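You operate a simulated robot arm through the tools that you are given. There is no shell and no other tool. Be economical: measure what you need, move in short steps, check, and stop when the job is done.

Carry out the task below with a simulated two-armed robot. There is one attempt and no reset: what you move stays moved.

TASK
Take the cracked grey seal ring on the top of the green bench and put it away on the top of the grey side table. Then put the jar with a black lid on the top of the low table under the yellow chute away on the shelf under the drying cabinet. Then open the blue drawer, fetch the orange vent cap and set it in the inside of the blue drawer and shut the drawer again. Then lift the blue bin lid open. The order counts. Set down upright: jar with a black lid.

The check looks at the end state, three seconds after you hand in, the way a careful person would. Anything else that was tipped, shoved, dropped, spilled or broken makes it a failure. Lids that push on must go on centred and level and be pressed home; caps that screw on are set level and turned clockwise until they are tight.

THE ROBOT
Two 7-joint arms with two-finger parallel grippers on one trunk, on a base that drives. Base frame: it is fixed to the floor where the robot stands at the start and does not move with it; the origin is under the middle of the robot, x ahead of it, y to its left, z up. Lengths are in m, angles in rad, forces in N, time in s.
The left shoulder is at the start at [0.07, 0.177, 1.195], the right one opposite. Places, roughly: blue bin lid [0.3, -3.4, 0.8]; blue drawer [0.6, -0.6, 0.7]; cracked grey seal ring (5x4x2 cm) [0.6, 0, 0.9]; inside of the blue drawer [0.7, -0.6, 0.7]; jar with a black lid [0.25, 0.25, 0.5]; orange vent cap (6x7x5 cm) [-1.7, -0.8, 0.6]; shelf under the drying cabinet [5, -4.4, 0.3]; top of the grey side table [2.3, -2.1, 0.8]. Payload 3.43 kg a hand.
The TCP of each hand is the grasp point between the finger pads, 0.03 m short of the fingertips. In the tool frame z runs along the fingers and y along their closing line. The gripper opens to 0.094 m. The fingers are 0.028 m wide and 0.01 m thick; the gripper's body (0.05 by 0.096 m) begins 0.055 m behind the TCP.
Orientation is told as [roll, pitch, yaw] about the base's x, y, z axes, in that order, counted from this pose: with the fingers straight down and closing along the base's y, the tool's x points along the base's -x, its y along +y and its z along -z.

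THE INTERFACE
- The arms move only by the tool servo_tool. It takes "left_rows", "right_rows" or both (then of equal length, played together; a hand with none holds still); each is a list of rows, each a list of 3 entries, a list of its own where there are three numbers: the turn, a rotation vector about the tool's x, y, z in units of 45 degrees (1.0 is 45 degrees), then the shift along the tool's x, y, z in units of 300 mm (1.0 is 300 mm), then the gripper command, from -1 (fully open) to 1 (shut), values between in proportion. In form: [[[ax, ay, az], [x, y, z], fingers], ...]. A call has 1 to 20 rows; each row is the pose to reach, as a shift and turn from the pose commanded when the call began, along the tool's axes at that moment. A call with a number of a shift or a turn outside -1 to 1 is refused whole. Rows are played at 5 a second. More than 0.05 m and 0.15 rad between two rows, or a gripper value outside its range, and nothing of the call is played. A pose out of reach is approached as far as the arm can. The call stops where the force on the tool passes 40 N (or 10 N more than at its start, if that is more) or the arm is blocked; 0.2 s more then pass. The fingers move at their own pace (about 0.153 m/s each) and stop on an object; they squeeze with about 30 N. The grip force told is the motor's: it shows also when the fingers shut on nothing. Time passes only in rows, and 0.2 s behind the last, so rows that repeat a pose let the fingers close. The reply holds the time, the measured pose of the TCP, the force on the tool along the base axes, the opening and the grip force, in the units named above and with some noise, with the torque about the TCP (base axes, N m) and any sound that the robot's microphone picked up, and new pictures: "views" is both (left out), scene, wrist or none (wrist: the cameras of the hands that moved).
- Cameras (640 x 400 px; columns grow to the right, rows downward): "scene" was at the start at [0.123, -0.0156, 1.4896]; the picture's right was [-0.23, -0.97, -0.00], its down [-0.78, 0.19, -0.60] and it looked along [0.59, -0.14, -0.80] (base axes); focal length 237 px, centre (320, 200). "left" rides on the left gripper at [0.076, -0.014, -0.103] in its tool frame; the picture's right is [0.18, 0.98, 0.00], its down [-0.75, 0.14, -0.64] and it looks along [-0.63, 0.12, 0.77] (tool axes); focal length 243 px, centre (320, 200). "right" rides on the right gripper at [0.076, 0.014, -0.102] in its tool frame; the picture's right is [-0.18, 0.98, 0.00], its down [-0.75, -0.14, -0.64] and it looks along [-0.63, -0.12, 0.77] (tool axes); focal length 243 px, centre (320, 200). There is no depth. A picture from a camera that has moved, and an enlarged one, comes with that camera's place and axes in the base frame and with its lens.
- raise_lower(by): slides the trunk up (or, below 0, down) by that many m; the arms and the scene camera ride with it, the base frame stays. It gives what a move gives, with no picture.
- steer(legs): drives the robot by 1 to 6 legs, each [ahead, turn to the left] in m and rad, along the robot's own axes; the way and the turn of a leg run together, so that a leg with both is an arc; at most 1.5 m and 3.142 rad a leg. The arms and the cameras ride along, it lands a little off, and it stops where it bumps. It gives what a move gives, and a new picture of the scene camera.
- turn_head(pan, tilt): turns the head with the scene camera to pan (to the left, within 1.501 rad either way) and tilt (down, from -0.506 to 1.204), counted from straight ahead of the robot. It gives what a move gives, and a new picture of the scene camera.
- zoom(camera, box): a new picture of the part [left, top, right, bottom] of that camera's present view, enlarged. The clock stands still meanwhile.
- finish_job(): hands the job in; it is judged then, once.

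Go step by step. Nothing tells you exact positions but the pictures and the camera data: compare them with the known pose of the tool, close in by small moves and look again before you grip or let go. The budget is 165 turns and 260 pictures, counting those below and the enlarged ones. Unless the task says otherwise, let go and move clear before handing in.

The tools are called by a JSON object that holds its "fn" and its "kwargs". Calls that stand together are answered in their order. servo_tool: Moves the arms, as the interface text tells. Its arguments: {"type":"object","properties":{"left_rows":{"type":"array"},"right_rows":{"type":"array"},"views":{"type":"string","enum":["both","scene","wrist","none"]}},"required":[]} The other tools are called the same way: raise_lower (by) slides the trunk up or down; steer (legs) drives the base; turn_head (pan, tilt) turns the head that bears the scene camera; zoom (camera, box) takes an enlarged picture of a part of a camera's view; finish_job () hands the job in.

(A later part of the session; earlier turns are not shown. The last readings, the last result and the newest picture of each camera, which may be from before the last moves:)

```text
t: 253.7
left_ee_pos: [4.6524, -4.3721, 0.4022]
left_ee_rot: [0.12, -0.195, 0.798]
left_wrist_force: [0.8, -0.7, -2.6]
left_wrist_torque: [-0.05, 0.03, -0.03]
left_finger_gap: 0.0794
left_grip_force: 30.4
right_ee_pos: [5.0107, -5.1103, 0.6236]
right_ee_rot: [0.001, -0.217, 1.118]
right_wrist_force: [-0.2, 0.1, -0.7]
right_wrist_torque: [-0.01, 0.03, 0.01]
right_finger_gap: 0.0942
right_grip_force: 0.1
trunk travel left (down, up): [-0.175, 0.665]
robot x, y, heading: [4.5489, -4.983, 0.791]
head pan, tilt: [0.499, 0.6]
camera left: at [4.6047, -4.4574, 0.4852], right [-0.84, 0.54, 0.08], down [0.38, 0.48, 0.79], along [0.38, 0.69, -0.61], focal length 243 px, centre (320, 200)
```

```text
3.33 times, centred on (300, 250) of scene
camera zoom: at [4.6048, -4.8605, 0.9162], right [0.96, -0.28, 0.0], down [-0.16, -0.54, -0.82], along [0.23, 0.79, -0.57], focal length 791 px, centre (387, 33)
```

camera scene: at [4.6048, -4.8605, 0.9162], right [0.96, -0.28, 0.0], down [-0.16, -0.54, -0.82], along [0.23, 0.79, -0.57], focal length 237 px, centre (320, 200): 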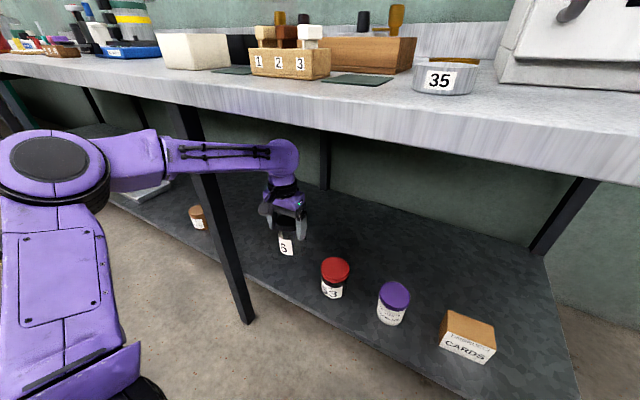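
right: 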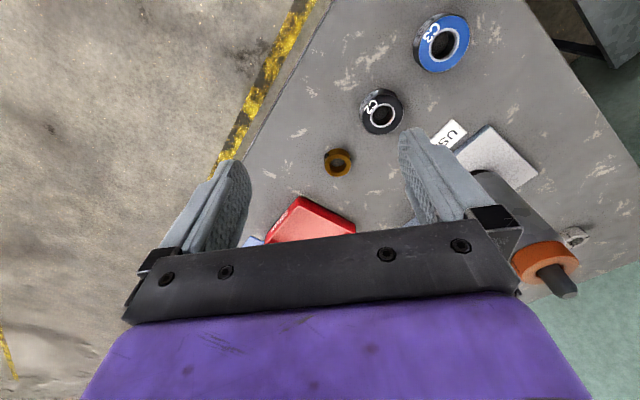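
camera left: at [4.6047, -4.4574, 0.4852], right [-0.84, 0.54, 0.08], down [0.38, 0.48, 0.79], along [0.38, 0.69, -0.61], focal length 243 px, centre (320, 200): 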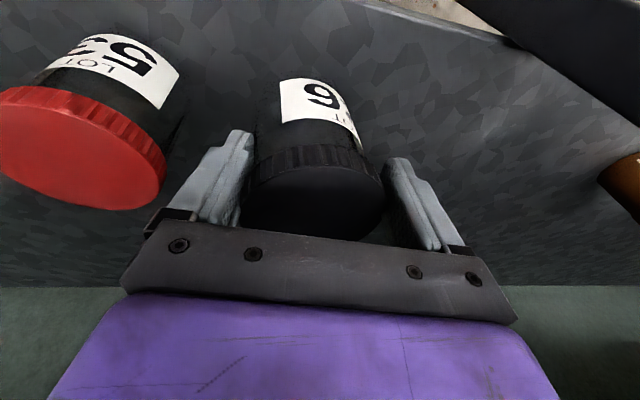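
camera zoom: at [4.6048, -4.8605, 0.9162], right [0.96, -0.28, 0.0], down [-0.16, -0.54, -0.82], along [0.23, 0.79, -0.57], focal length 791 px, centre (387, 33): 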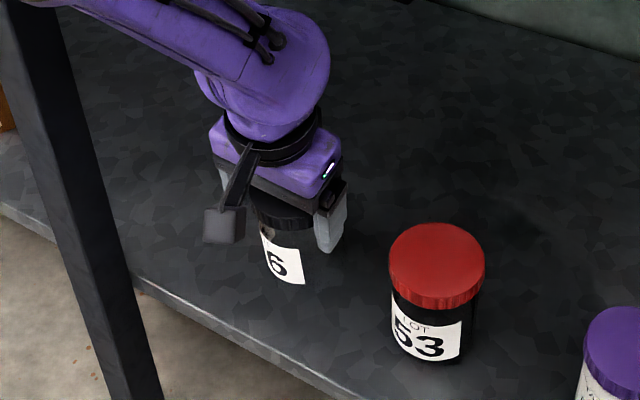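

No contact yet; from the red jar's lid height (about 0.37) I expect some 3–4 cm more. I continue.

{"fn": "servo_tool", "kwargs": {"left_rows": [[[0, 0, 0], [0.003, -0.002, 0.013], 1], [[0, 0, 0], [0.005, -0.003, 0.026], 1], [[0, 0, 0], [0.008, -0.005, 0.039], 1], [[0, 0, 0], [0.01, -0.006, 0.052], 1], [[0, 0, 0], [0.012, -0.007, 0.06], 1], [[0, 0, 0], [0.012, -0.007, 0.06], 1]], "views": "none"}}

{"fn": "zoom", "kwargs": {"camera": "scene", "box": [220, 190, 380, 310]}}

```text
t: 255.1
left_ee_pos: [4.6535, -4.3709, 0.384]
left_ee_rot: [0.117, -0.197, 0.799]
left_wrist_force: [0.8, -0.3, -2.4]
left_wrist_torque: [0.02, 0.03, -0.01]
left_finger_gap: 0.0796
left_grip_force: 29.7
right_ee_pos: [5.0094, -5.1097, 0.6246]
right_ee_rot: [0.0, -0.219, 1.118]
right_wrist_force: [0.0, 0.7, 0.4]
right_wrist_torque: [-0.02, 0.02, 0.02]
right_finger_gap: 0.094
right_grip_force: 0.1
trunk travel left (down, up): [-0.175, 0.665]
robot x, y, heading: [4.5464, -4.9818, 0.794]
head pan, tilt: [0.499, 0.6]
```

```text
3.33 times, centred on (300, 250) of scene
camera zoom: at [4.6048, -4.8605, 0.9162], right [0.96, -0.28, 0.0], down [-0.16, -0.54, -0.82], along [0.23, 0.79, -0.57], focal length 791 px, centre (387, 33)
```

zoom: 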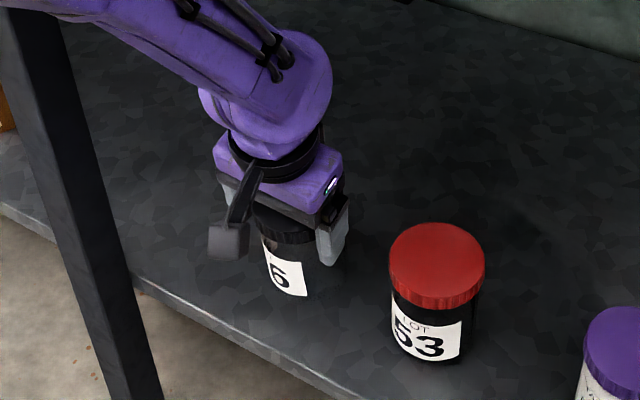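

{"fn": "servo_tool", "kwargs": {"left_rows": [[[0, 0, 0], [0.002, -0.001, 0.01], 1], [[0, 0, 0], [0.004, -0.002, 0.02], 1], [[0, 0, 0], [0.006, -0.003, 0.03], 1], [[0, 0, 0], [0.008, -0.005, 0.04], 1], [[0, 0, 0], [0.008, -0.005, 0.04], 1]], "views": "none"}}

```text
t: 256.3
left_ee_pos: [4.6524, -4.3732, 0.3711]
left_ee_rot: [0.119, -0.196, 0.798]
left_wrist_force: [0.5, 0.2, -1.5]
left_wrist_torque: [-0.04, 0.03, 0.03]
left_finger_gap: 0.0795
left_grip_force: 30.1
right_ee_pos: [5.0104, -5.1112, 0.6251]
right_ee_rot: [0.003, -0.217, 1.118]
right_wrist_force: [-0.7, 0.7, 0.4]
right_wrist_torque: [-0.01, -0.03, 0.02]
right_finger_gap: 0.0939
right_grip_force: 0.1
trunk travel left (down, up): [-0.175, 0.665]
robot x, y, heading: [4.5467, -4.9819, 0.796]
head pan, tilt: [0.499, 0.6]
```

{"fn": "servo_tool", "kwargs": {"left_rows": [[[0, 0, 0], [0.002, -0.001, 0.008], 1], [[0, 0, 0], [0.003, -0.002, 0.016], 1], [[0, 0, 0], [0.005, -0.003, 0.024], 1], [[0, 0, 0], [0.006, -0.004, 0.032], 1], [[0, 0, 0], [0.006, -0.004, 0.032], 1]], "views": "wrist"}}

{"fn": "zoom", "kwargs": {"camera": "scene", "box": [220, 190, 380, 310]}}

```text
t: 257.5
left_ee_pos: [4.6559, -4.3712, 0.3655]
left_ee_rot: [0.122, -0.203, 0.796]
left_wrist_force: [4.2, 0.5, 30.2]
left_wrist_torque: [0.44, 0.17, -0.05]
left_finger_gap: 0.0796
left_grip_force: 30.5
right_ee_pos: [5.0095, -5.1134, 0.6241]
right_ee_rot: [0.005, -0.221, 1.117]
right_wrist_force: [0.2, 1.1, -0.5]
right_wrist_torque: [-0.01, -0.01, 0.01]
right_finger_gap: 0.0939
right_grip_force: 0.1
trunk travel left (down, up): [-0.175, 0.665]
robot x, y, heading: [4.5423, -4.9809, 0.791]
head pan, tilt: [0.499, 0.6]
camera left: at [4.6078, -4.4578, 0.4483], right [-0.84, 0.54, 0.08], down [0.38, 0.48, 0.79], along [0.39, 0.7, -0.6], focal length 243 px, centre (320, 200)
```

left: 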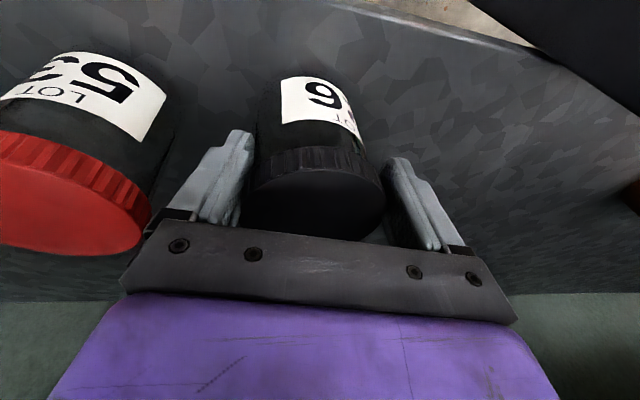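

```text
3.33 times, centred on (300, 250) of scene
camera zoom: at [4.6047, -4.864, 0.9169], right [0.96, -0.28, 0.0], down [-0.16, -0.54, -0.83], along [0.23, 0.8, -0.56], focal length 791 px, centre (387, 33)
```

zoom: 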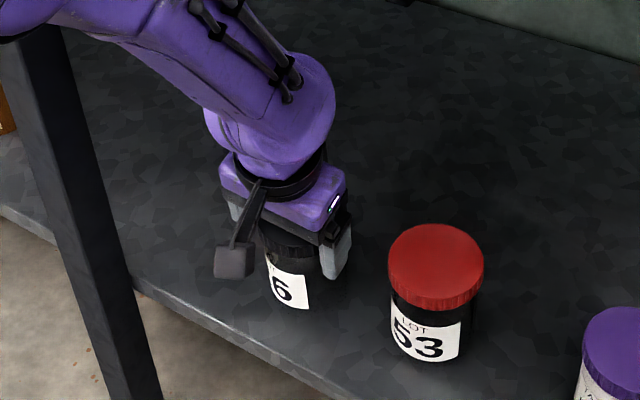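

It's on the shelf (30 N). I ease off slightly, open slowly and then look.

{"fn": "servo_tool", "kwargs": {"left_rows": [[[0, 0, 0], [-0.001, 0, -0.006], 1], [[0, 0, 0], [-0.001, 0, -0.006], -0.5], [[0, 0, 0], [-0.001, 0, -0.006], -0.7], [[0, 0, 0], [-0.001, 0, -0.006], -0.85], [[0, 0, 0], [-0.001, 0, -0.006], -1], [[0, 0, 0], [-0.001, 0, -0.006], -1]], "views": "wrist"}}

{"fn": "zoom", "kwargs": {"camera": "scene", "box": [220, 190, 380, 310]}}

```text
t: 258.9
left_ee_pos: [4.6538, -4.3726, 0.3631]
left_ee_rot: [0.121, -0.196, 0.8]
left_wrist_force: [0.2, -0.3, -0.2]
left_wrist_torque: [-0.01, 0.01, 0.02]
left_finger_gap: 0.0939
left_grip_force: 0.1
right_ee_pos: [5.0103, -5.1108, 0.6242]
right_ee_rot: [0.001, -0.217, 1.12]
right_wrist_force: [1.2, -0.7, -0.1]
right_wrist_torque: [0.03, 0.03, 0.01]
right_finger_gap: 0.0938
right_grip_force: 0.0
trunk travel left (down, up): [-0.175, 0.665]
robot x, y, heading: [4.5447, -4.984, 0.788]
head pan, tilt: [0.499, 0.6]
camera left: at [4.6064, -4.458, 0.4464], right [-0.84, 0.54, 0.08], down [0.38, 0.48, 0.79], along [0.38, 0.69, -0.61], focal length 243 px, centre (320, 200)
```

left: 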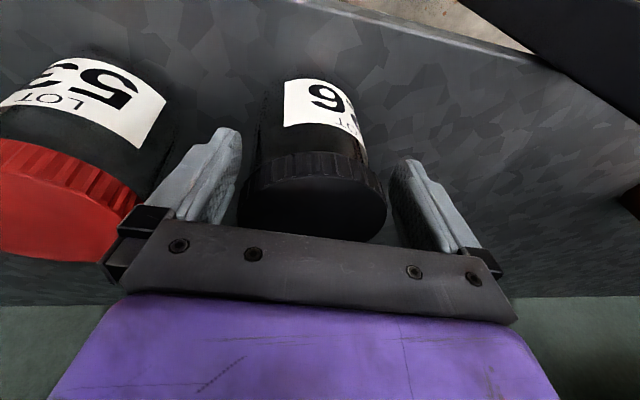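

```text
3.33 times, centred on (300, 250) of scene
camera zoom: at [4.6048, -4.8608, 0.9162], right [0.96, -0.28, 0.0], down [-0.16, -0.54, -0.83], along [0.23, 0.79, -0.56], focal length 791 px, centre (387, 33)
```

zoom: 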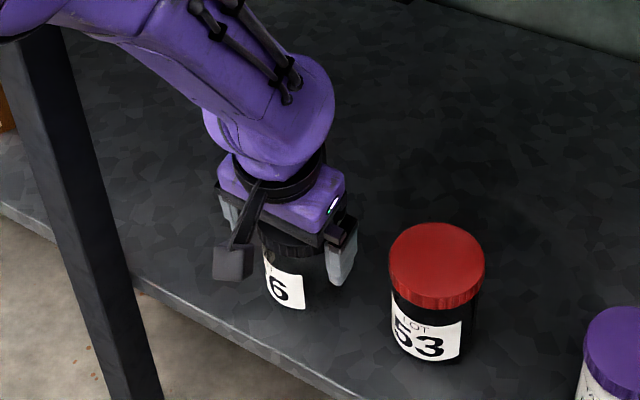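

Released and standing. I unroll the hand and lift straight up off the lid.

{"fn": "servo_tool", "kwargs": {"left_rows": [[[0.07, 0, 0], [0, 0, 0], -1], [[0.15, 0, 0], [-0.002, 0.001, -0.01], -1], [[0.15, 0, 0], [-0.01, 0.006, -0.05], -1], [[0.15, 0, 0], [-0.02, 0.012, -0.1], -1], [[0.15, 0, 0], [-0.034, 0.02, -0.17], -1], [[0.15, 0, 0], [-0.046, 0.027, -0.23], -1], [[0.15, 0, 0], [-0.05, 0.03, -0.26], -1]], "views": "wrist"}}

{"fn": "zoom", "kwargs": {"camera": "scene", "box": [180, 150, 400, 310]}}

```text
t: 260.5
left_ee_pos: [4.6543, -4.3735, 0.4452]
left_ee_rot: [0.003, -0.196, 0.797]
left_wrist_force: [0.5, 0.4, -0.1]
left_wrist_torque: [-0.02, -0.01, -0.04]
left_finger_gap: 0.0937
left_grip_force: 0.0
right_ee_pos: [5.0106, -5.1121, 0.6253]
right_ee_rot: [0.003, -0.217, 1.118]
right_wrist_force: [0.0, 0.6, -0.7]
right_wrist_torque: [-0.04, 0.0, -0.04]
right_finger_gap: 0.0941
right_grip_force: 0.0
trunk travel left (down, up): [-0.175, 0.665]
robot x, y, heading: [4.544, -4.9817, 0.795]
head pan, tilt: [0.499, 0.6]
camera left: at [4.597, -4.4511, 0.5299], right [-0.83, 0.56, -0.03], down [0.33, 0.54, 0.78], along [0.45, 0.63, -0.63], focal length 243 px, centre (320, 200)
```

left: 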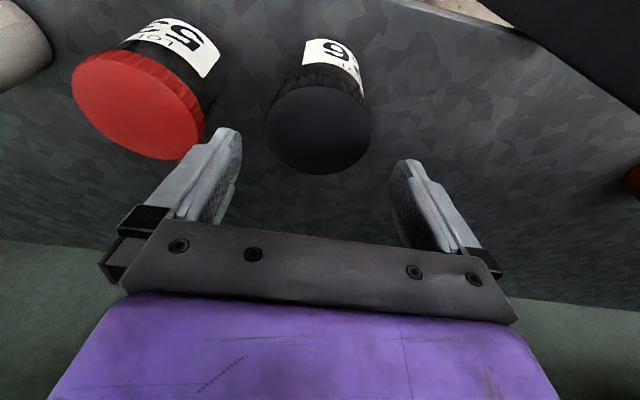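

```text
2.50 times, centred on (290, 230) of scene
camera zoom: at [4.6048, -4.8608, 0.9162], right [0.96, -0.28, 0.0], down [-0.16, -0.54, -0.83], along [0.23, 0.79, -0.56], focal length 593 px, centre (395, 125)
```

zoom: 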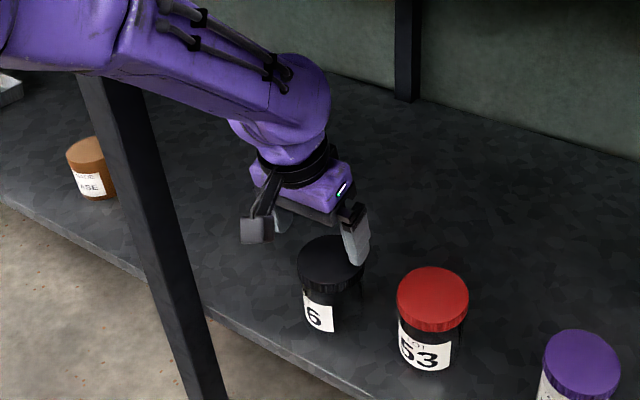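

The jar stands upright on the shelf beside the others. I withdraw the hand and back out, then raise the trunk.

{"fn": "servo_tool", "kwargs": {"left_rows": [[[0, 0, 0], [-0.01, 0, -0.05], -1], [[0, 0, 0], [-0.02, 0, -0.11], -1], [[0, 0, 0], [0.04, 0, -0.17], -1], [[0, 0, 0], [0.12, 0, -0.2], -1], [[0, 0, 0], [0.22, 0, -0.22], -1], [[0, 0, 0], [0.32, 0, -0.23], -1], [[0, 0, 0], [0.42, 0, -0.24], -1], [[0, 0, 0], [0.52, 0, -0.26], -1], [[0, 0, 0], [0.6, 0, -0.28], -1], [[0, 0.08, 0], [0.64, 0, -0.28], -1], [[0, 0.16, 0], [0.64, 0, -0.28], -1], [[0, 0.25, 0], [0.64, 0, -0.28], -1]], "views": "none"}}

{"fn": "steer", "kwargs": {"legs": [[-0.45, 0]]}}

{"fn": "raise_lower", "kwargs": {"by": 0.4}}

{"fn": "raise_lower", "kwargs": {"by": 0.2}}

```text
t: 263.1
left_ee_pos: [4.5057, -4.5043, 0.4761]
left_ee_rot: [-0.013, 0.008, 0.807]
left_wrist_force: [0.0, -0.6, 0.4]
left_wrist_torque: [-0.04, 0.0, 0.02]
left_finger_gap: 0.0939
left_grip_force: 0.1
left hand out of reach, approached as far as the arm can: row 8, 9, 10, 11, 12
right_ee_pos: [5.0102, -5.1112, 0.626]
right_ee_rot: [0.002, -0.217, 1.119]
right_wrist_force: [0.3, 0.4, -0.2]
right_wrist_torque: [0.0, 0.01, 0.01]
right_finger_gap: 0.0939
right_grip_force: 0.0
trunk travel left (down, up): [-0.175, 0.665]
robot x, y, heading: [4.5457, -4.981, 0.797]
head pan, tilt: [0.499, 0.6]
```

```text
t: 265.8
left_ee_pos: [4.1932, -4.8244, 0.4773]
left_ee_rot: [-0.016, 0.001, 0.799]
left_wrist_force: [-0.1, -0.2, -0.4]
left_wrist_torque: [0.01, 0.04, 0.03]
left_finger_gap: 0.0939
left_grip_force: 0.1
right_ee_pos: [4.6933, -5.4325, 0.6252]
right_ee_rot: [0.002, -0.218, 1.114]
right_wrist_force: [-0.4, -0.6, 0.4]
right_wrist_torque: [0.0, 0.01, 0.03]
right_finger_gap: 0.094
right_grip_force: 0.0
trunk travel left (down, up): [-0.175, 0.665]
robot x, y, heading: [4.2288, -5.3022, 0.791]
head pan, tilt: [0.499, 0.6]
camera scene: at [4.2889, -5.1808, 0.9162], right [0.96, -0.28, 0.0], down [-0.16, -0.54, -0.83], along [0.23, 0.79, -0.56], focal length 237 px, centre (320, 200)
```

scene: 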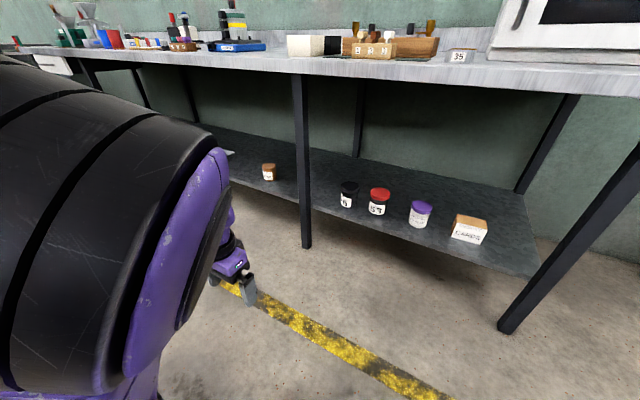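

```text
t: 269.6
left_ee_pos: [4.1927, -4.8234, 0.8765]
left_ee_rot: [-0.02, 0.001, 0.797]
left_wrist_force: [-0.6, -0.1, 0.3]
left_wrist_torque: [-0.03, -0.02, -0.01]
left_finger_gap: 0.0943
left_grip_force: 0.1
right_ee_pos: [4.6929, -5.4325, 1.0244]
right_ee_rot: [0.0, -0.219, 1.114]
right_wrist_force: [-0.2, 1.1, 0.0]
right_wrist_torque: [-0.02, 0.0, 0.01]
right_finger_gap: 0.094
right_grip_force: 0.0
trunk travel left (down, up): [-0.575, 0.265]
robot x, y, heading: [4.2289, -5.3038, 0.79]
head pan, tilt: [0.499, 0.6]
```

```text
t: 271.8
left_ee_pos: [4.1921, -4.8253, 1.0765]
left_ee_rot: [-0.019, 0.003, 0.799]
left_wrist_force: [-0.3, 0.4, 0.3]
left_wrist_torque: [0.0, 0.04, 0.01]
left_finger_gap: 0.0942
left_grip_force: 0.0
right_ee_pos: [4.6937, -5.4333, 1.223]
right_ee_rot: [0.001, -0.219, 1.114]
right_wrist_force: [0.4, -0.2, -0.2]
right_wrist_torque: [-0.02, 0.03, 0.0]
right_finger_gap: 0.094
right_grip_force: 0.0
trunk travel left (down, up): [-0.775, 0.065]
robot x, y, heading: [4.226, -5.3066, 0.787]
head pan, tilt: [0.499, 0.6]
```

The jar stands among the others. Next I drive to the blue drawer in the green bench's front.

{"fn": "turn_head", "kwargs": {"pan": 0, "tilt": 0.75}}

{"fn": "steer", "kwargs": {"legs": [[0, 1.59], [1.5, 0], [1.5, 0], [1.5, 0], [1.4, 0], [0, -1.616]]}}

```text
t: 272.7
left_ee_pos: [4.1938, -4.8239, 1.0757]
left_ee_rot: [-0.019, 0.001, 0.797]
left_wrist_force: [0.5, 0.6, 0.3]
left_wrist_torque: [-0.01, 0.0, 0.0]
left_finger_gap: 0.0938
left_grip_force: 0.0
right_ee_pos: [4.693, -5.4329, 1.2247]
right_ee_rot: [0.004, -0.218, 1.111]
right_wrist_force: [0.2, 0.3, 1.4]
right_wrist_torque: [0.02, -0.01, -0.02]
right_finger_gap: 0.094
right_grip_force: 0.0
trunk travel left (down, up): [-0.775, 0.065]
robot x, y, heading: [4.2284, -5.305, 0.791]
head pan, tilt: [0.0, 0.75]
camera scene: at [4.3226, -5.2068, 1.5034], right [0.71, -0.7, 0.0], down [-0.48, -0.48, -0.73], along [0.52, 0.52, -0.68], focal length 237 px, centre (320, 200)
```

scene: 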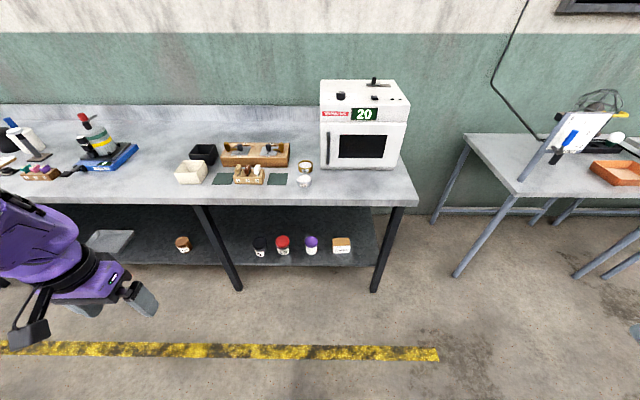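

```text
t: 308.2
left_ee_pos: [-0.01, -0.8081, 1.0771]
left_ee_rot: [-0.02, 0.003, 0.783]
left_wrist_force: [0.2, 0.0, -0.7]
left_wrist_torque: [0.0, 0.01, 0.02]
left_finger_gap: 0.0942
left_grip_force: 0.2
right_ee_pos: [0.4798, -1.4247, 1.2242]
right_ee_rot: [0.002, -0.219, 1.099]
right_wrist_force: [0.1, 0.3, -1.4]
right_wrist_torque: [0.02, 0.0, 0.0]
right_finger_gap: 0.094
right_grip_force: 0.1
trunk travel left (down, up): [-0.775, 0.065]
robot x, y, heading: [0.0186, -1.2906, 0.768]
head pan, tilt: [0.0, 0.75]
camera scene: at [0.1137, -1.1931, 1.5033], right [0.7, -0.72, 0.0], down [-0.49, -0.48, -0.73], along [0.52, 0.51, -0.68], focal length 237 px, centre (320, 200)
```

scene: 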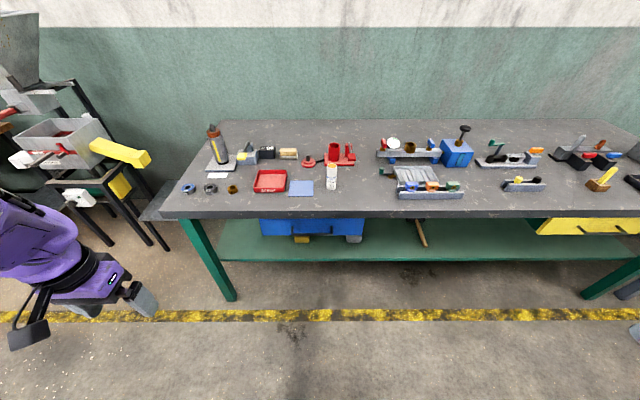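

The blue drawer sits under the bench straight ahead. I lower the trunk and look at its handle.

{"fn": "raise_lower", "kwargs": {"by": -0.4}}

{"fn": "turn_head", "kwargs": {"pan": 0, "tilt": 0.5}}

{"fn": "zoom", "kwargs": {"camera": "scene", "box": [220, 140, 420, 265]}}

```text
t: 312.0
left_ee_pos: [-0.0087, -0.8084, 0.6773]
left_ee_rot: [-0.021, 0.001, 0.782]
left_wrist_force: [-1.1, 0.6, -0.3]
left_wrist_torque: [0.02, -0.02, -0.02]
left_finger_gap: 0.0943
left_grip_force: 0.0
right_ee_pos: [0.481, -1.4246, 0.8242]
right_ee_rot: [0.002, -0.217, 1.097]
right_wrist_force: [-1.2, -0.5, 0.6]
right_wrist_torque: [-0.04, -0.01, 0.02]
right_finger_gap: 0.0941
right_grip_force: 0.1
trunk travel left (down, up): [-0.375, 0.465]
robot x, y, heading: [0.0188, -1.2902, 0.774]
head pan, tilt: [0.0, 0.75]
```

```text
t: 312.8
left_ee_pos: [-0.009, -0.8083, 0.6771]
left_ee_rot: [-0.02, 0.002, 0.783]
left_wrist_force: [1.0, 0.5, 0.3]
left_wrist_torque: [-0.01, -0.04, 0.01]
left_finger_gap: 0.0939
left_grip_force: 0.0
right_ee_pos: [0.4802, -1.425, 0.8245]
right_ee_rot: [0.002, -0.219, 1.096]
right_wrist_force: [1.0, 1.0, 0.0]
right_wrist_torque: [0.0, 0.03, 0.01]
right_finger_gap: 0.0941
right_grip_force: 0.0
trunk travel left (down, up): [-0.375, 0.465]
robot x, y, heading: [0.0175, -1.2889, 0.772]
head pan, tilt: [0.0, 0.499]
camera scene: at [0.1196, -1.1875, 1.1252], right [0.7, -0.72, 0.0], down [-0.34, -0.33, -0.88], along [0.63, 0.61, -0.48], focal length 237 px, centre (320, 200)
```

scene: 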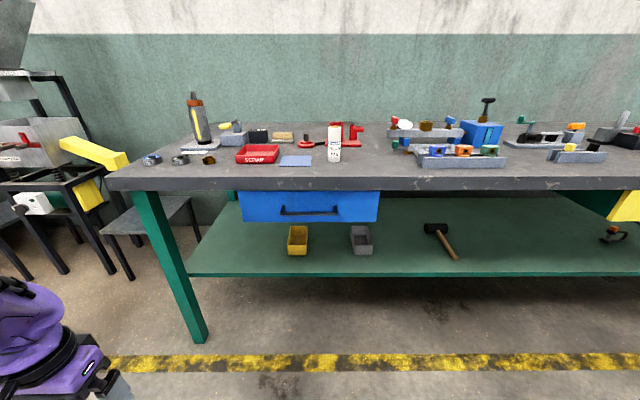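

```text
3.20 times, centred on (320, 202) of scene
camera zoom: at [0.1196, -1.1875, 1.1252], right [0.7, -0.72, 0.0], down [-0.34, -0.33, -0.88], along [0.63, 0.61, -0.48], focal length 760 px, centre (320, 192)
```

zoom: 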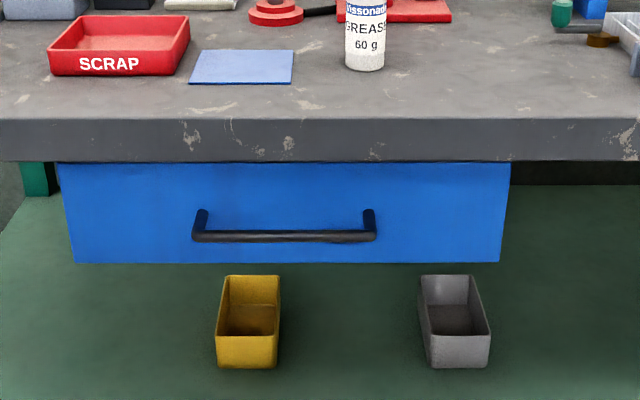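

The drawer's bar handle is at about d-line ahead, z ≈ 0.75. I'll grip the bar with the left hand turned so that the fingers close across it and slanted 45°. First I turn and raise the hand.

{"fn": "servo_tool", "kwargs": {"left_rows": [[[0, 0, -0.1], [0, -0.05, -0.08], -1], [[0, 0, -0.2], [0, -0.1, -0.17], -1], [[0, 0, -0.3], [0, -0.16, -0.26], -1], [[0, 0, -0.4], [0, -0.22, -0.35], -1], [[0, 0, -0.5], [0, -0.29, -0.44], -1], [[0, 0, -0.6], [0, -0.36, -0.53], -1], [[0, 0, -0.7], [0, -0.44, -0.62], -1], [[0, 0, -0.8], [0, -0.52, -0.7], -1], [[0, 0, -0.9], [0, -0.6, -0.76], -1], [[0, 0, -1.0], [0, -0.66, -0.8], -1]], "views": "none"}}

{"fn": "servo_tool", "kwargs": {"left_rows": [[[0, 0, -0.1], [0, 0, 0], -1], [[0, 0, -0.25], [0, 0, 0], -1], [[0, 0, -0.4], [0, 0, 0], -1], [[0, 0, -0.55], [0, 0, 0], -1], [[0, 0, -0.7], [0, 0, 0], -1], [[0, 0, -0.85], [0, 0, 0], -1], [[0, 0, -0.97], [0, 0, 0], -1]], "views": "scene"}}

```text
t: 315.0
left_ee_pos: [0.2029, -0.8177, 0.9611]
left_ee_rot: [-0.023, 0.03, 1.575]
left_wrist_force: [0.7, 1.1, 0.6]
left_wrist_torque: [-0.01, -0.01, 0.03]
left_finger_gap: 0.0941
left_grip_force: 0.0
left hand out of reach, approached as far as the arm can: row 1, 2, 3, 4, 5, 6, 7, 8, 9, 10
right_ee_pos: [0.4805, -1.4244, 0.8244]
right_ee_rot: [0.002, -0.22, 1.099]
right_wrist_force: [0.0, 0.9, 0.1]
right_wrist_torque: [-0.03, 0.0, 0.0]
right_finger_gap: 0.0941
right_grip_force: 0.0
trunk travel left (down, up): [-0.375, 0.465]
robot x, y, heading: [0.0153, -1.288, 0.769]
head pan, tilt: [0.0, 0.499]
```

```text
t: 316.6
left_ee_pos: [0.2084, -0.8214, 0.9606]
left_ee_rot: [0.002, 0.039, 2.332]
left_wrist_force: [0.9, 0.5, -0.3]
left_wrist_torque: [-0.01, 0.02, 0.02]
left_finger_gap: 0.094
left_grip_force: 0.0
left hand out of reach, approached as far as the arm can: row 2, 3, 4, 5, 6, 7
right_ee_pos: [0.4797, -1.4238, 0.8255]
right_ee_rot: [0.0, -0.219, 1.097]
right_wrist_force: [-0.1, 0.4, 0.5]
right_wrist_torque: [-0.01, 0.03, 0.01]
right_finger_gap: 0.0939
right_grip_force: 0.0
trunk travel left (down, up): [-0.375, 0.465]
robot x, y, heading: [0.0189, -1.2849, 0.774]
head pan, tilt: [0.0, 0.499]
camera scene: at [0.1196, -1.1875, 1.1253], right [0.7, -0.72, 0.0], down [-0.34, -0.33, -0.88], along [0.63, 0.61, -0.48], focal length 237 px, centre (320, 200)
```

scene: 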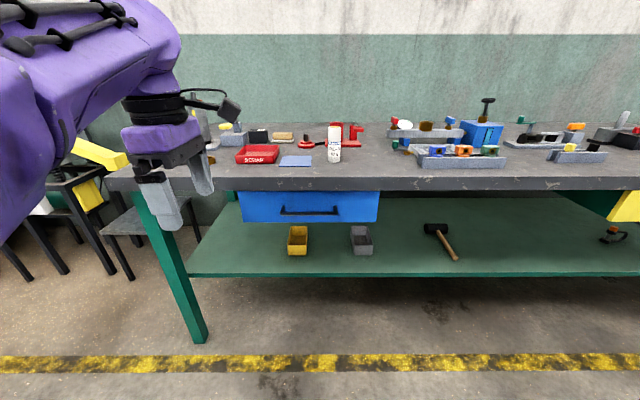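

The hand is turned 90°. Now I tilt it 45° so the fingers point forward-down.

{"fn": "servo_tool", "kwargs": {"left_rows": [[[0.1, 0, 0], [0, 0, 0], -1], [[0.25, 0, 0], [0, 0, 0], -1], [[0.4, 0, 0], [0, 0, 0], -1], [[0.55, 0, 0], [0, 0, 0], -1], [[0.7, 0, 0], [0, 0, 0], -1], [[0.85, 0, 0], [0, 0, 0], -1], [[1.0, 0, 0], [0, 0, 0], -1], [[1.0, 0, 0], [0, 0, 0], -1]]}}

```text
t: 318.4
left_ee_pos: [0.2581, -0.695, 0.995]
left_ee_rot: [-0.79, 0.035, 2.328]
left_wrist_force: [0.0, 0.3, -0.1]
left_wrist_torque: [0.0, -0.02, 0.01]
left_finger_gap: 0.0938
left_grip_force: 0.1
left hand out of reach, approached as far as the arm can: row 1, 2, 3, 4, 5, 6, 7, 8
right_ee_pos: [0.48, -1.4258, 0.8233]
right_ee_rot: [0.002, -0.218, 1.098]
right_wrist_force: [0.0, -0.3, -0.6]
right_wrist_torque: [-0.01, 0.0, 0.0]
right_finger_gap: 0.094
right_grip_force: 0.1
trunk travel left (down, up): [-0.375, 0.465]
robot x, y, heading: [0.0214, -1.2857, 0.767]
head pan, tilt: [0.0, 0.499]
camera scene: at [0.1191, -1.1875, 1.1254], right [0.7, -0.72, 0.0], down [-0.34, -0.33, -0.88], along [0.63, 0.61, -0.48], focal length 237 px, centre (320, 200)
camera left: at [0.2632, -0.7912, 1.0788], right [-0.36, -0.63, -0.69], down [-0.93, 0.17, 0.32], along [-0.08, 0.76, -0.65], focal length 243 px, centre (320, 200)
```

scene: 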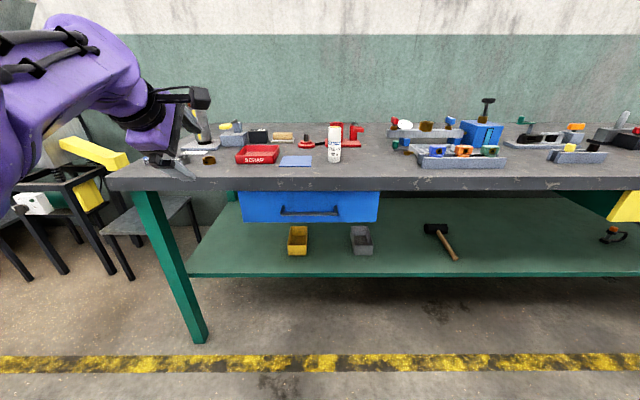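
left: 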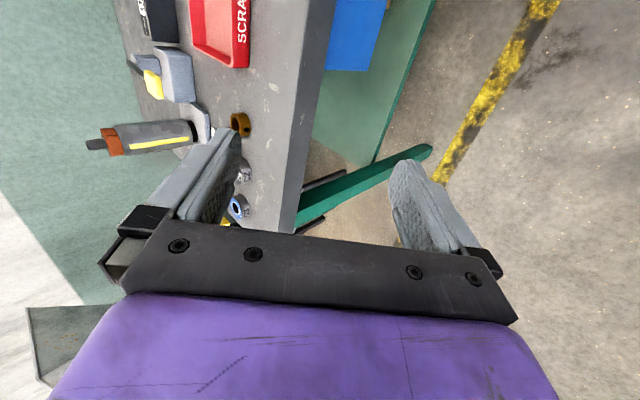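

{"fn": "servo_tool", "kwargs": {"left_rows": [[[0, 0, 0], [0.08, 0.06, 0.03], -1], [[0, 0, 0], [0.17, 0.13, 0.07], -1], [[0, -0.02, 0], [0.26, 0.21, 0.11], -1], [[0, -0.045, 0], [0.35, 0.29, 0.15], -1], [[0, -0.045, 0], [0.44, 0.37, 0.19], -1], [[0, -0.045, 0], [0.53, 0.45, 0.23], -1], [[0, -0.045, 0], [0.62, 0.52, 0.27], -1], [[0, -0.045, 0], [0.68, 0.56, 0.29], -1], [[0, -0.045, 0], [0.7, 0.578, 0.295], -1], [[0, -0.045, 0], [0.7, 0.578, 0.295], -1]], "views": "none"}}

{"fn": "steer", "kwargs": {"legs": [[0.15, 0]]}}

{"fn": "zoom", "kwargs": {"camera": "left", "box": [0, 0, 640, 400]}}

```text
t: 320.6
left_ee_pos: [0.3728, -0.8927, 0.81]
left_ee_rot: [-0.783, -0.007, 2.352]
left_wrist_force: [0.3, -1.3, -0.4]
left_wrist_torque: [0.01, 0.02, 0.01]
left_finger_gap: 0.0941
left_grip_force: 0.2
left hand out of reach, approached as far as the arm can: row 1, 2, 3, 4, 5, 6
right_ee_pos: [0.481, -1.4251, 0.8232]
right_ee_rot: [0.002, -0.217, 1.098]
right_wrist_force: [0.1, 0.6, 0.1]
right_wrist_torque: [0.03, 0.01, 0.02]
right_finger_gap: 0.0939
right_grip_force: 0.1
trunk travel left (down, up): [-0.375, 0.465]
robot x, y, heading: [0.02, -1.2864, 0.773]
head pan, tilt: [0.0, 0.499]
```

```text
t: 322.0
left_ee_pos: [0.4824, -0.7832, 0.8103]
left_ee_rot: [-0.781, -0.006, 2.358]
left_wrist_force: [0.1, 0.5, 0.6]
left_wrist_torque: [0.03, -0.02, -0.02]
left_finger_gap: 0.0939
left_grip_force: 0.1
right_ee_pos: [0.5923, -1.3157, 0.8237]
right_ee_rot: [0.002, -0.217, 1.101]
right_wrist_force: [0.3, -0.5, 0.3]
right_wrist_torque: [-0.01, 0.01, 0.02]
right_finger_gap: 0.094
right_grip_force: 0.1
trunk travel left (down, up): [-0.375, 0.465]
robot x, y, heading: [0.1286, -1.1786, 0.774]
head pan, tilt: [0.0, 0.499]
camera scene: at [0.2305, -1.0787, 1.1251], right [0.7, -0.71, 0.0], down [-0.34, -0.34, -0.88], along [0.63, 0.61, -0.48], focal length 237 px, centre (320, 200)
```

scene: 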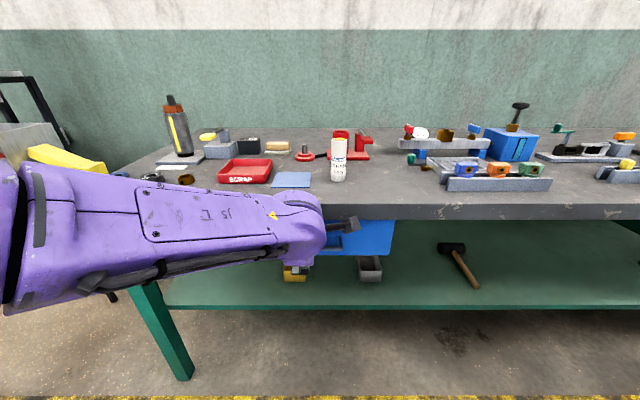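

```text
1.00 times, centred on (320, 200) of left (not enlarged: the box is as wide or as high as the picture)
camera zoom: at [0.4917, -0.8808, 0.892], right [-0.37, -0.62, -0.69], down [-0.92, 0.14, 0.36], along [-0.13, 0.77, -0.62], focal length 243 px, centre (320, 200)
```

zoom: 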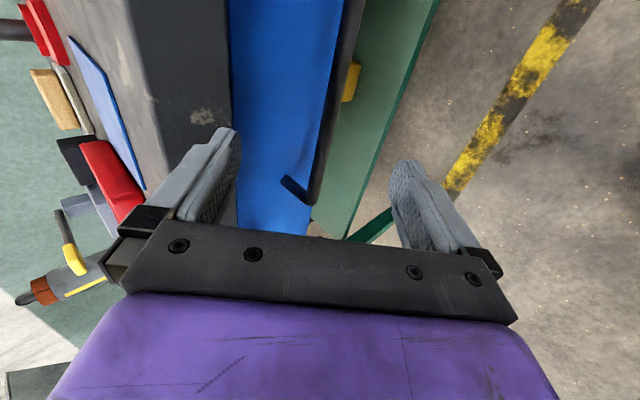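

The bar runs through the left hand's reach at z ≈ 0.76, e ≈ -0.146. I advance along the fingers with them half closed.

{"fn": "servo_tool", "kwargs": {"left_rows": [[[0, 0, 0], [0, 0.005, 0.03], -0.1], [[0, 0, 0], [0, 0.01, 0.07], -0.1], [[0, 0, 0], [0, 0.015, 0.12], -0.1], [[0, 0, 0], [0, 0.019, 0.16], -0.1], [[0, 0, 0], [0, 0.019, 0.17], -0.1]], "views": "wrist"}}

```text
t: 323.2
left_ee_pos: [0.503, -0.7604, 0.7712]
left_ee_rot: [-0.782, -0.008, 2.355]
left_wrist_force: [1.0, -0.1, -0.8]
left_wrist_torque: [0.02, 0.02, 0.02]
left_finger_gap: 0.0517
left_grip_force: 0.1
right_ee_pos: [0.5914, -1.3164, 0.8247]
right_ee_rot: [0.001, -0.218, 1.1]
right_wrist_force: [0.5, -0.4, -0.5]
right_wrist_torque: [0.02, 0.02, -0.01]
right_finger_gap: 0.0943
right_grip_force: 0.1
trunk travel left (down, up): [-0.375, 0.465]
robot x, y, heading: [0.1271, -1.1786, 0.772]
head pan, tilt: [0.0, 0.499]
camera left: at [0.5133, -0.8582, 0.8517], right [-0.37, -0.62, -0.69], down [-0.92, 0.14, 0.36], along [-0.13, 0.77, -0.62], focal length 243 px, centre (320, 200)
```

left: 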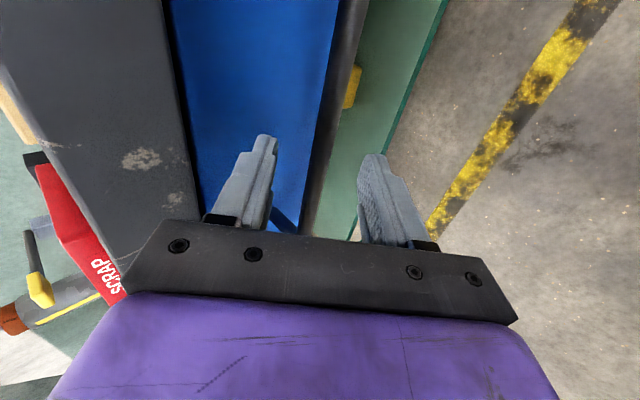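

The bar is between the fingers. I close on it.

{"fn": "servo_tool", "kwargs": {"left_rows": [[[0, 0, 0], [0, 0, 0], 0.3], [[0, 0, 0], [0, 0, 0], 1], [[0, 0, 0], [0, 0, 0], 1], [[0, 0, 0], [0, 0, 0], 1]], "views": "wrist"}}

```text
t: 324.2
left_ee_pos: [0.5027, -0.7608, 0.7712]
left_ee_rot: [-0.784, -0.007, 2.356]
left_wrist_force: [1.8, 2.2, 8.4]
left_wrist_torque: [0.36, 0.09, -0.16]
left_finger_gap: 0.0117
left_grip_force: 45.3
right_ee_pos: [0.5911, -1.3161, 0.8241]
right_ee_rot: [0.001, -0.219, 1.098]
right_wrist_force: [-0.7, -0.3, -0.1]
right_wrist_torque: [-0.01, 0.0, 0.02]
right_finger_gap: 0.0943
right_grip_force: 0.1
trunk travel left (down, up): [-0.375, 0.465]
robot x, y, heading: [0.1288, -1.1843, 0.774]
head pan, tilt: [0.0, 0.499]
camera left: at [0.5129, -0.8584, 0.8528], right [-0.36, -0.62, -0.7], down [-0.92, 0.14, 0.36], along [-0.13, 0.77, -0.62], focal length 243 px, centre (320, 200)
```

left: 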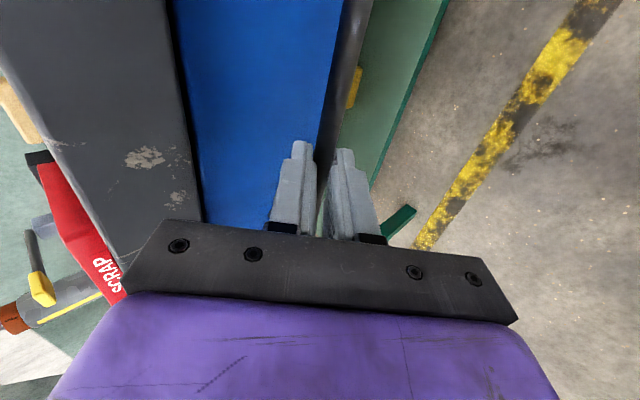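

The bar is gripped (12 mm). I pull the drawer by driving back.

{"fn": "steer", "kwargs": {"legs": [[-0.12, 0], [-0.13, 0]]}}

{"fn": "zoom", "kwargs": {"camera": "left", "box": [0, 0, 640, 400]}}

```text
t: 326.3
left_ee_pos: [0.3229, -0.936, 0.7727]
left_ee_rot: [-0.784, -0.006, 2.359]
left_wrist_force: [4.6, -2.8, 8.6]
left_wrist_torque: [0.19, -0.17, -0.37]
left_finger_gap: 0.0116
left_grip_force: 45.4
right_ee_pos: [0.4118, -1.4919, 0.8251]
right_ee_rot: [0.001, -0.219, 1.102]
right_wrist_force: [-0.1, -0.5, 0.1]
right_wrist_torque: [0.05, 0.0, -0.02]
right_finger_gap: 0.094
right_grip_force: 0.1
trunk travel left (down, up): [-0.375, 0.465]
robot x, y, heading: [-0.0493, -1.3531, 0.777]
head pan, tilt: [0.0, 0.499]
camera scene: at [0.0503, -1.2565, 1.1255], right [0.7, -0.71, 0.0], down [-0.34, -0.33, -0.88], along [0.63, 0.62, -0.48], focal length 237 px, centre (320, 200)
```

scene: 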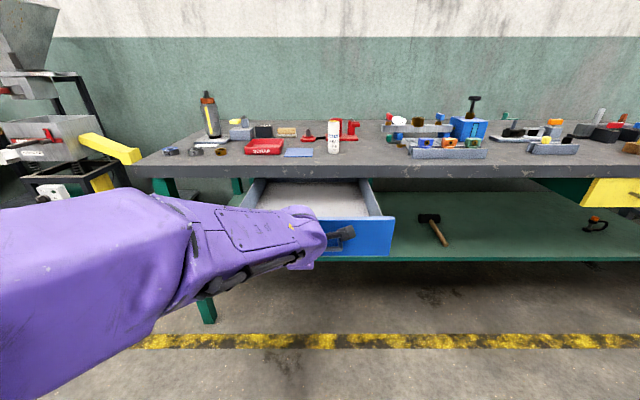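

```text
1.00 times, centred on (320, 200) of left (not enlarged: the box is as wide or as high as the picture)
camera zoom: at [0.3336, -1.0346, 0.8527], right [-0.36, -0.62, -0.7], down [-0.92, 0.14, 0.36], along [-0.13, 0.77, -0.62], focal length 243 px, centre (320, 200)
```

zoom: 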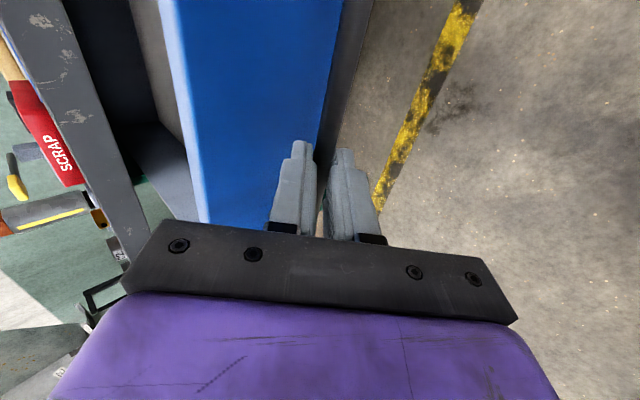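

The drawer is open 25 cm and empty. I release the bar and back away.

{"fn": "servo_tool", "kwargs": {"left_rows": [[[0, 0, 0], [0, 0, 0], 0.3], [[0, 0, 0], [0, 0, 0], -0.1], [[0, 0, 0], [0, 0, 0], -0.1], [[0, 0, 0], [0, 0, -0.07], -0.1], [[0, 0, 0], [0, 0, -0.17], -0.1], [[0, 0, 0], [0, 0, -0.3], -0.1], [[0, 0, 0], [0, 0, -0.4], -0.1]], "views": "none"}}

{"fn": "steer", "kwargs": {"legs": [[-0.3, 0]]}}

```text
t: 327.9
left_ee_pos: [0.2945, -0.9721, 0.8641]
left_ee_rot: [-0.774, -0.009, 2.351]
left_wrist_force: [0.1, 0.2, 0.2]
left_wrist_torque: [0.01, 0.0, 0.01]
left_finger_gap: 0.0517
left_grip_force: 0.1
left hand out of reach, approached as far as the arm can: row 5, 6, 7
right_ee_pos: [0.4123, -1.4916, 0.8244]
right_ee_rot: [0.001, -0.216, 1.1]
right_wrist_force: [0.5, 0.6, 0.2]
right_wrist_torque: [-0.02, 0.04, 0.02]
right_finger_gap: 0.094
right_grip_force: 0.1
trunk travel left (down, up): [-0.375, 0.465]
robot x, y, heading: [-0.0539, -1.3548, 0.776]
head pan, tilt: [0.0, 0.499]
```

```text
t: 330.0
left_ee_pos: [0.0774, -1.185, 0.8635]
left_ee_rot: [-0.775, -0.007, 2.354]
left_wrist_force: [0.1, 0.4, 0.1]
left_wrist_torque: [0.03, 0.01, -0.04]
left_finger_gap: 0.0517
left_grip_force: 0.1
right_ee_pos: [0.1977, -1.7033, 0.8247]
right_ee_rot: [0.002, -0.22, 1.103]
right_wrist_force: [-0.8, 0.0, 0.4]
right_wrist_torque: [0.02, -0.03, 0.0]
right_finger_gap: 0.0941
right_grip_force: 0.0
trunk travel left (down, up): [-0.375, 0.465]
robot x, y, heading: [-0.2686, -1.5662, 0.782]
head pan, tilt: [0.0, 0.499]
camera scene: at [-0.1663, -1.4679, 1.1254], right [0.7, -0.71, 0.0], down [-0.34, -0.34, -0.88], along [0.63, 0.62, -0.48], focal length 237 px, centre (320, 200)
```

scene: 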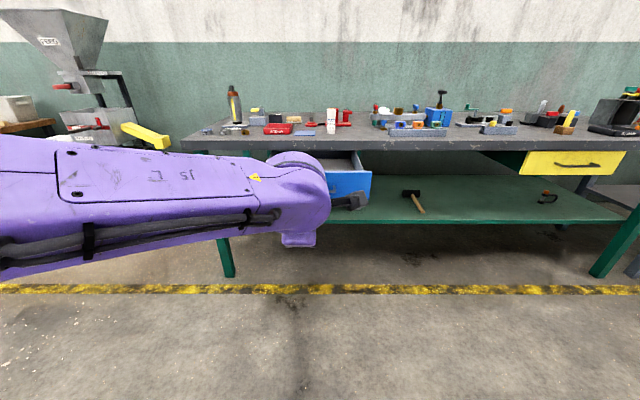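

The drawer stays open. I raise the trunk and bring the left hand back to a plain posture before fetching the cap.

{"fn": "raise_lower", "kwargs": {"by": 0.4}}

{"fn": "servo_tool", "kwargs": {"left_rows": [[[-0.1, 0, 0], [0, 0, 0], -0.5], [[-0.25, 0, 0], [0, 0, 0], -1], [[-0.4, 0, 0], [0, 0, 0], -1], [[-0.55, 0, 0], [0, 0, 0], -1], [[-0.7, 0, 0], [0, 0, 0], -1], [[-0.85, 0, 0], [0, 0, 0], -1], [[-1.0, 0, 0], [0, 0, 0], -1]], "views": "none"}}

{"fn": "servo_tool", "kwargs": {"left_rows": [[[0, 0, 0.1], [-0.03, 0.02, 0.02], -1], [[0, 0, 0.25], [-0.08, 0.05, 0.05], -1], [[0, 0, 0.4], [-0.14, 0.08, 0.08], -1], [[0, 0, 0.55], [-0.2, 0.12, 0.12], -1], [[0, 0, 0.7], [-0.27, 0.16, 0.16], -1], [[0, 0, 0.85], [-0.34, 0.2, 0.2], -1], [[0, 0, 1.0], [-0.4, 0.24, 0.24], -1]], "views": "none"}}

{"fn": "servo_tool", "kwargs": {"left_rows": [[[0, 0, 0.1], [0, 0, 0], -1], [[0, 0, 0.25], [0, 0, 0], -1], [[0, 0, 0.4], [0, 0, 0], -1], [[0, 0, 0.55], [0, 0, 0], -1], [[0, 0, 0.7], [0, 0, 0], -1], [[0, 0, 0.85], [0, 0, 0], -1], [[0, 0, 1.0], [0, 0, 0], -1]], "views": "scene"}}

```text
t: 333.8
left_ee_pos: [0.0777, -1.1847, 1.2649]
left_ee_rot: [-0.775, -0.008, 2.356]
left_wrist_force: [0.7, -0.1, 0.6]
left_wrist_torque: [0.0, 0.0, -0.01]
left_finger_gap: 0.0515
left_grip_force: 0.0
right_ee_pos: [0.1963, -1.7017, 1.2243]
right_ee_rot: [0.001, -0.219, 1.103]
right_wrist_force: [-0.1, 0.7, -0.1]
right_wrist_torque: [0.02, 0.01, -0.01]
right_finger_gap: 0.094
right_grip_force: 0.0
trunk travel left (down, up): [-0.775, 0.065]
robot x, y, heading: [-0.2651, -1.5668, 0.778]
head pan, tilt: [0.0, 0.499]
```

```text
t: 335.4
left_ee_pos: [0.0786, -1.1834, 1.2632]
left_ee_rot: [0.012, -0.009, 2.354]
left_wrist_force: [0.1, 0.8, -0.6]
left_wrist_torque: [0.0, 0.02, 0.0]
left_finger_gap: 0.0939
left_grip_force: 0.1
right_ee_pos: [0.1986, -1.7007, 1.2245]
right_ee_rot: [0.001, -0.215, 1.103]
right_wrist_force: [0.1, -0.2, -0.3]
right_wrist_torque: [-0.02, 0.0, -0.03]
right_finger_gap: 0.0939
right_grip_force: 0.0
trunk travel left (down, up): [-0.775, 0.065]
robot x, y, heading: [-0.2686, -1.5701, 0.779]
head pan, tilt: [0.0, 0.499]
```

```text
t: 337.0
left_ee_pos: [-0.0619, -1.1473, 1.1937]
left_ee_rot: [0.01, 0.003, 1.569]
left_wrist_force: [-0.4, 0.1, 0.8]
left_wrist_torque: [-0.01, -0.04, -0.02]
left_finger_gap: 0.094
left_grip_force: 0.1
right_ee_pos: [0.1947, -1.7005, 1.225]
right_ee_rot: [0.0, -0.217, 1.105]
right_wrist_force: [-1.1, 0.2, 1.2]
right_wrist_torque: [-0.03, 0.01, -0.01]
right_finger_gap: 0.094
right_grip_force: 0.0
trunk travel left (down, up): [-0.775, 0.065]
robot x, y, heading: [-0.2684, -1.5673, 0.783]
head pan, tilt: [0.0, 0.499]
```

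```text
t: 338.6
left_ee_pos: [-0.0598, -1.1506, 1.1944]
left_ee_rot: [0.009, 0.011, 0.781]
left_wrist_force: [-0.6, 0.4, -0.4]
left_wrist_torque: [0.01, 0.02, 0.03]
left_finger_gap: 0.0938
left_grip_force: 0.0
right_ee_pos: [0.197, -1.7034, 1.2256]
right_ee_rot: [0.001, -0.217, 1.103]
right_wrist_force: [0.2, 0.3, 0.6]
right_wrist_torque: [-0.01, -0.01, 0.02]
right_finger_gap: 0.094
right_grip_force: 0.1
trunk travel left (down, up): [-0.775, 0.065]
robot x, y, heading: [-0.2657, -1.5645, 0.778]
head pan, tilt: [0.0, 0.499]
camera scene: at [-0.1658, -1.4673, 1.5253], right [0.7, -0.71, 0.0], down [-0.34, -0.34, -0.88], along [0.63, 0.62, -0.48], focal length 237 px, centre (320, 200)
```

scene: 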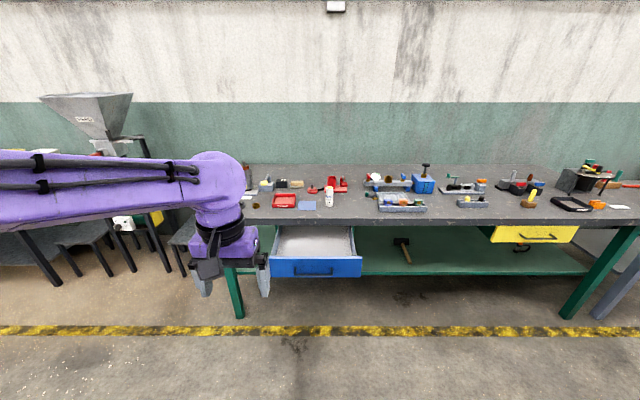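

Now I drive to the wooden table with the orange vent cap.

{"fn": "steer", "kwargs": {"legs": [[0, 1.389], [1.4, 0], [0.26, 0], [0, 1.733]]}}

{"fn": "turn_head", "kwargs": {"pan": 0, "tilt": 0.75}}

```text
t: 354.5
left_ee_pos: [-1.3711, -0.5502, 1.1937]
left_ee_rot: [0.01, 0.011, -2.464]
left_wrist_force: [-0.7, 0.3, 0.1]
left_wrist_torque: [-0.02, 0.02, -0.05]
left_finger_gap: 0.094
left_grip_force: 0.2
right_ee_pos: [-1.5704, 0.0268, 1.2254]
right_ee_rot: [0.002, -0.219, -2.141]
right_wrist_force: [0.3, 0.3, 0.3]
right_wrist_torque: [-0.02, -0.01, -0.04]
right_finger_gap: 0.0941
right_grip_force: 0.0
trunk travel left (down, up): [-0.775, 0.065]
robot x, y, heading: [-1.1228, -0.1529, -2.466]
head pan, tilt: [0.0, 0.499]
camera scene: at [-1.2317, -0.2424, 1.5253], right [-0.62, 0.78, 0.0], down [0.37, 0.3, -0.88], along [-0.69, -0.55, -0.48], focal length 237 px, centre (320, 200)
```

scene: 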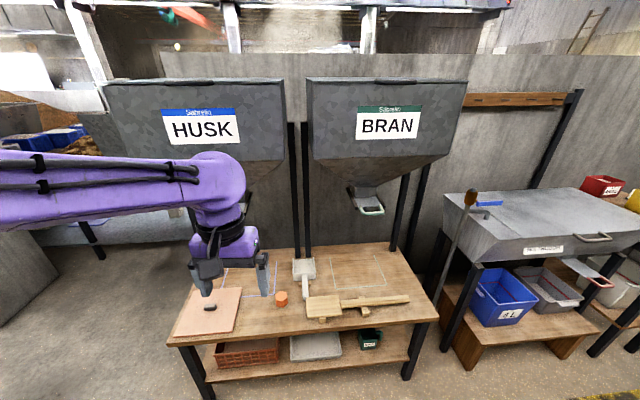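

```text
t: 355.3
left_ee_pos: [-1.3717, -0.5502, 1.1936]
left_ee_rot: [0.009, 0.012, -2.462]
left_wrist_force: [-0.2, 0.5, -0.4]
left_wrist_torque: [-0.01, -0.02, 0.0]
left_finger_gap: 0.0941
left_grip_force: 0.0
right_ee_pos: [-1.5699, 0.0243, 1.224]
right_ee_rot: [0.002, -0.218, -2.14]
right_wrist_force: [0.1, 0.0, 0.4]
right_wrist_torque: [0.0, -0.04, 0.02]
right_finger_gap: 0.094
right_grip_force: 0.0
trunk travel left (down, up): [-0.775, 0.065]
robot x, y, heading: [-1.1188, -0.155, -2.469]
head pan, tilt: [0.0, 0.75]
camera scene: at [-1.2252, -0.2375, 1.5034], right [-0.62, 0.78, 0.0], down [0.53, 0.43, -0.73], along [-0.57, -0.46, -0.68], focal length 237 px, centre (320, 200)
```

scene: 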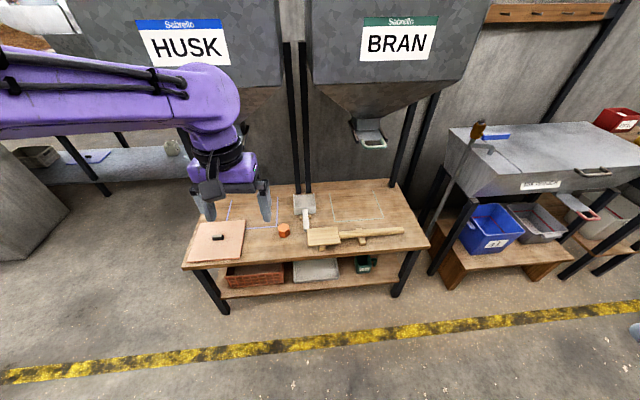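

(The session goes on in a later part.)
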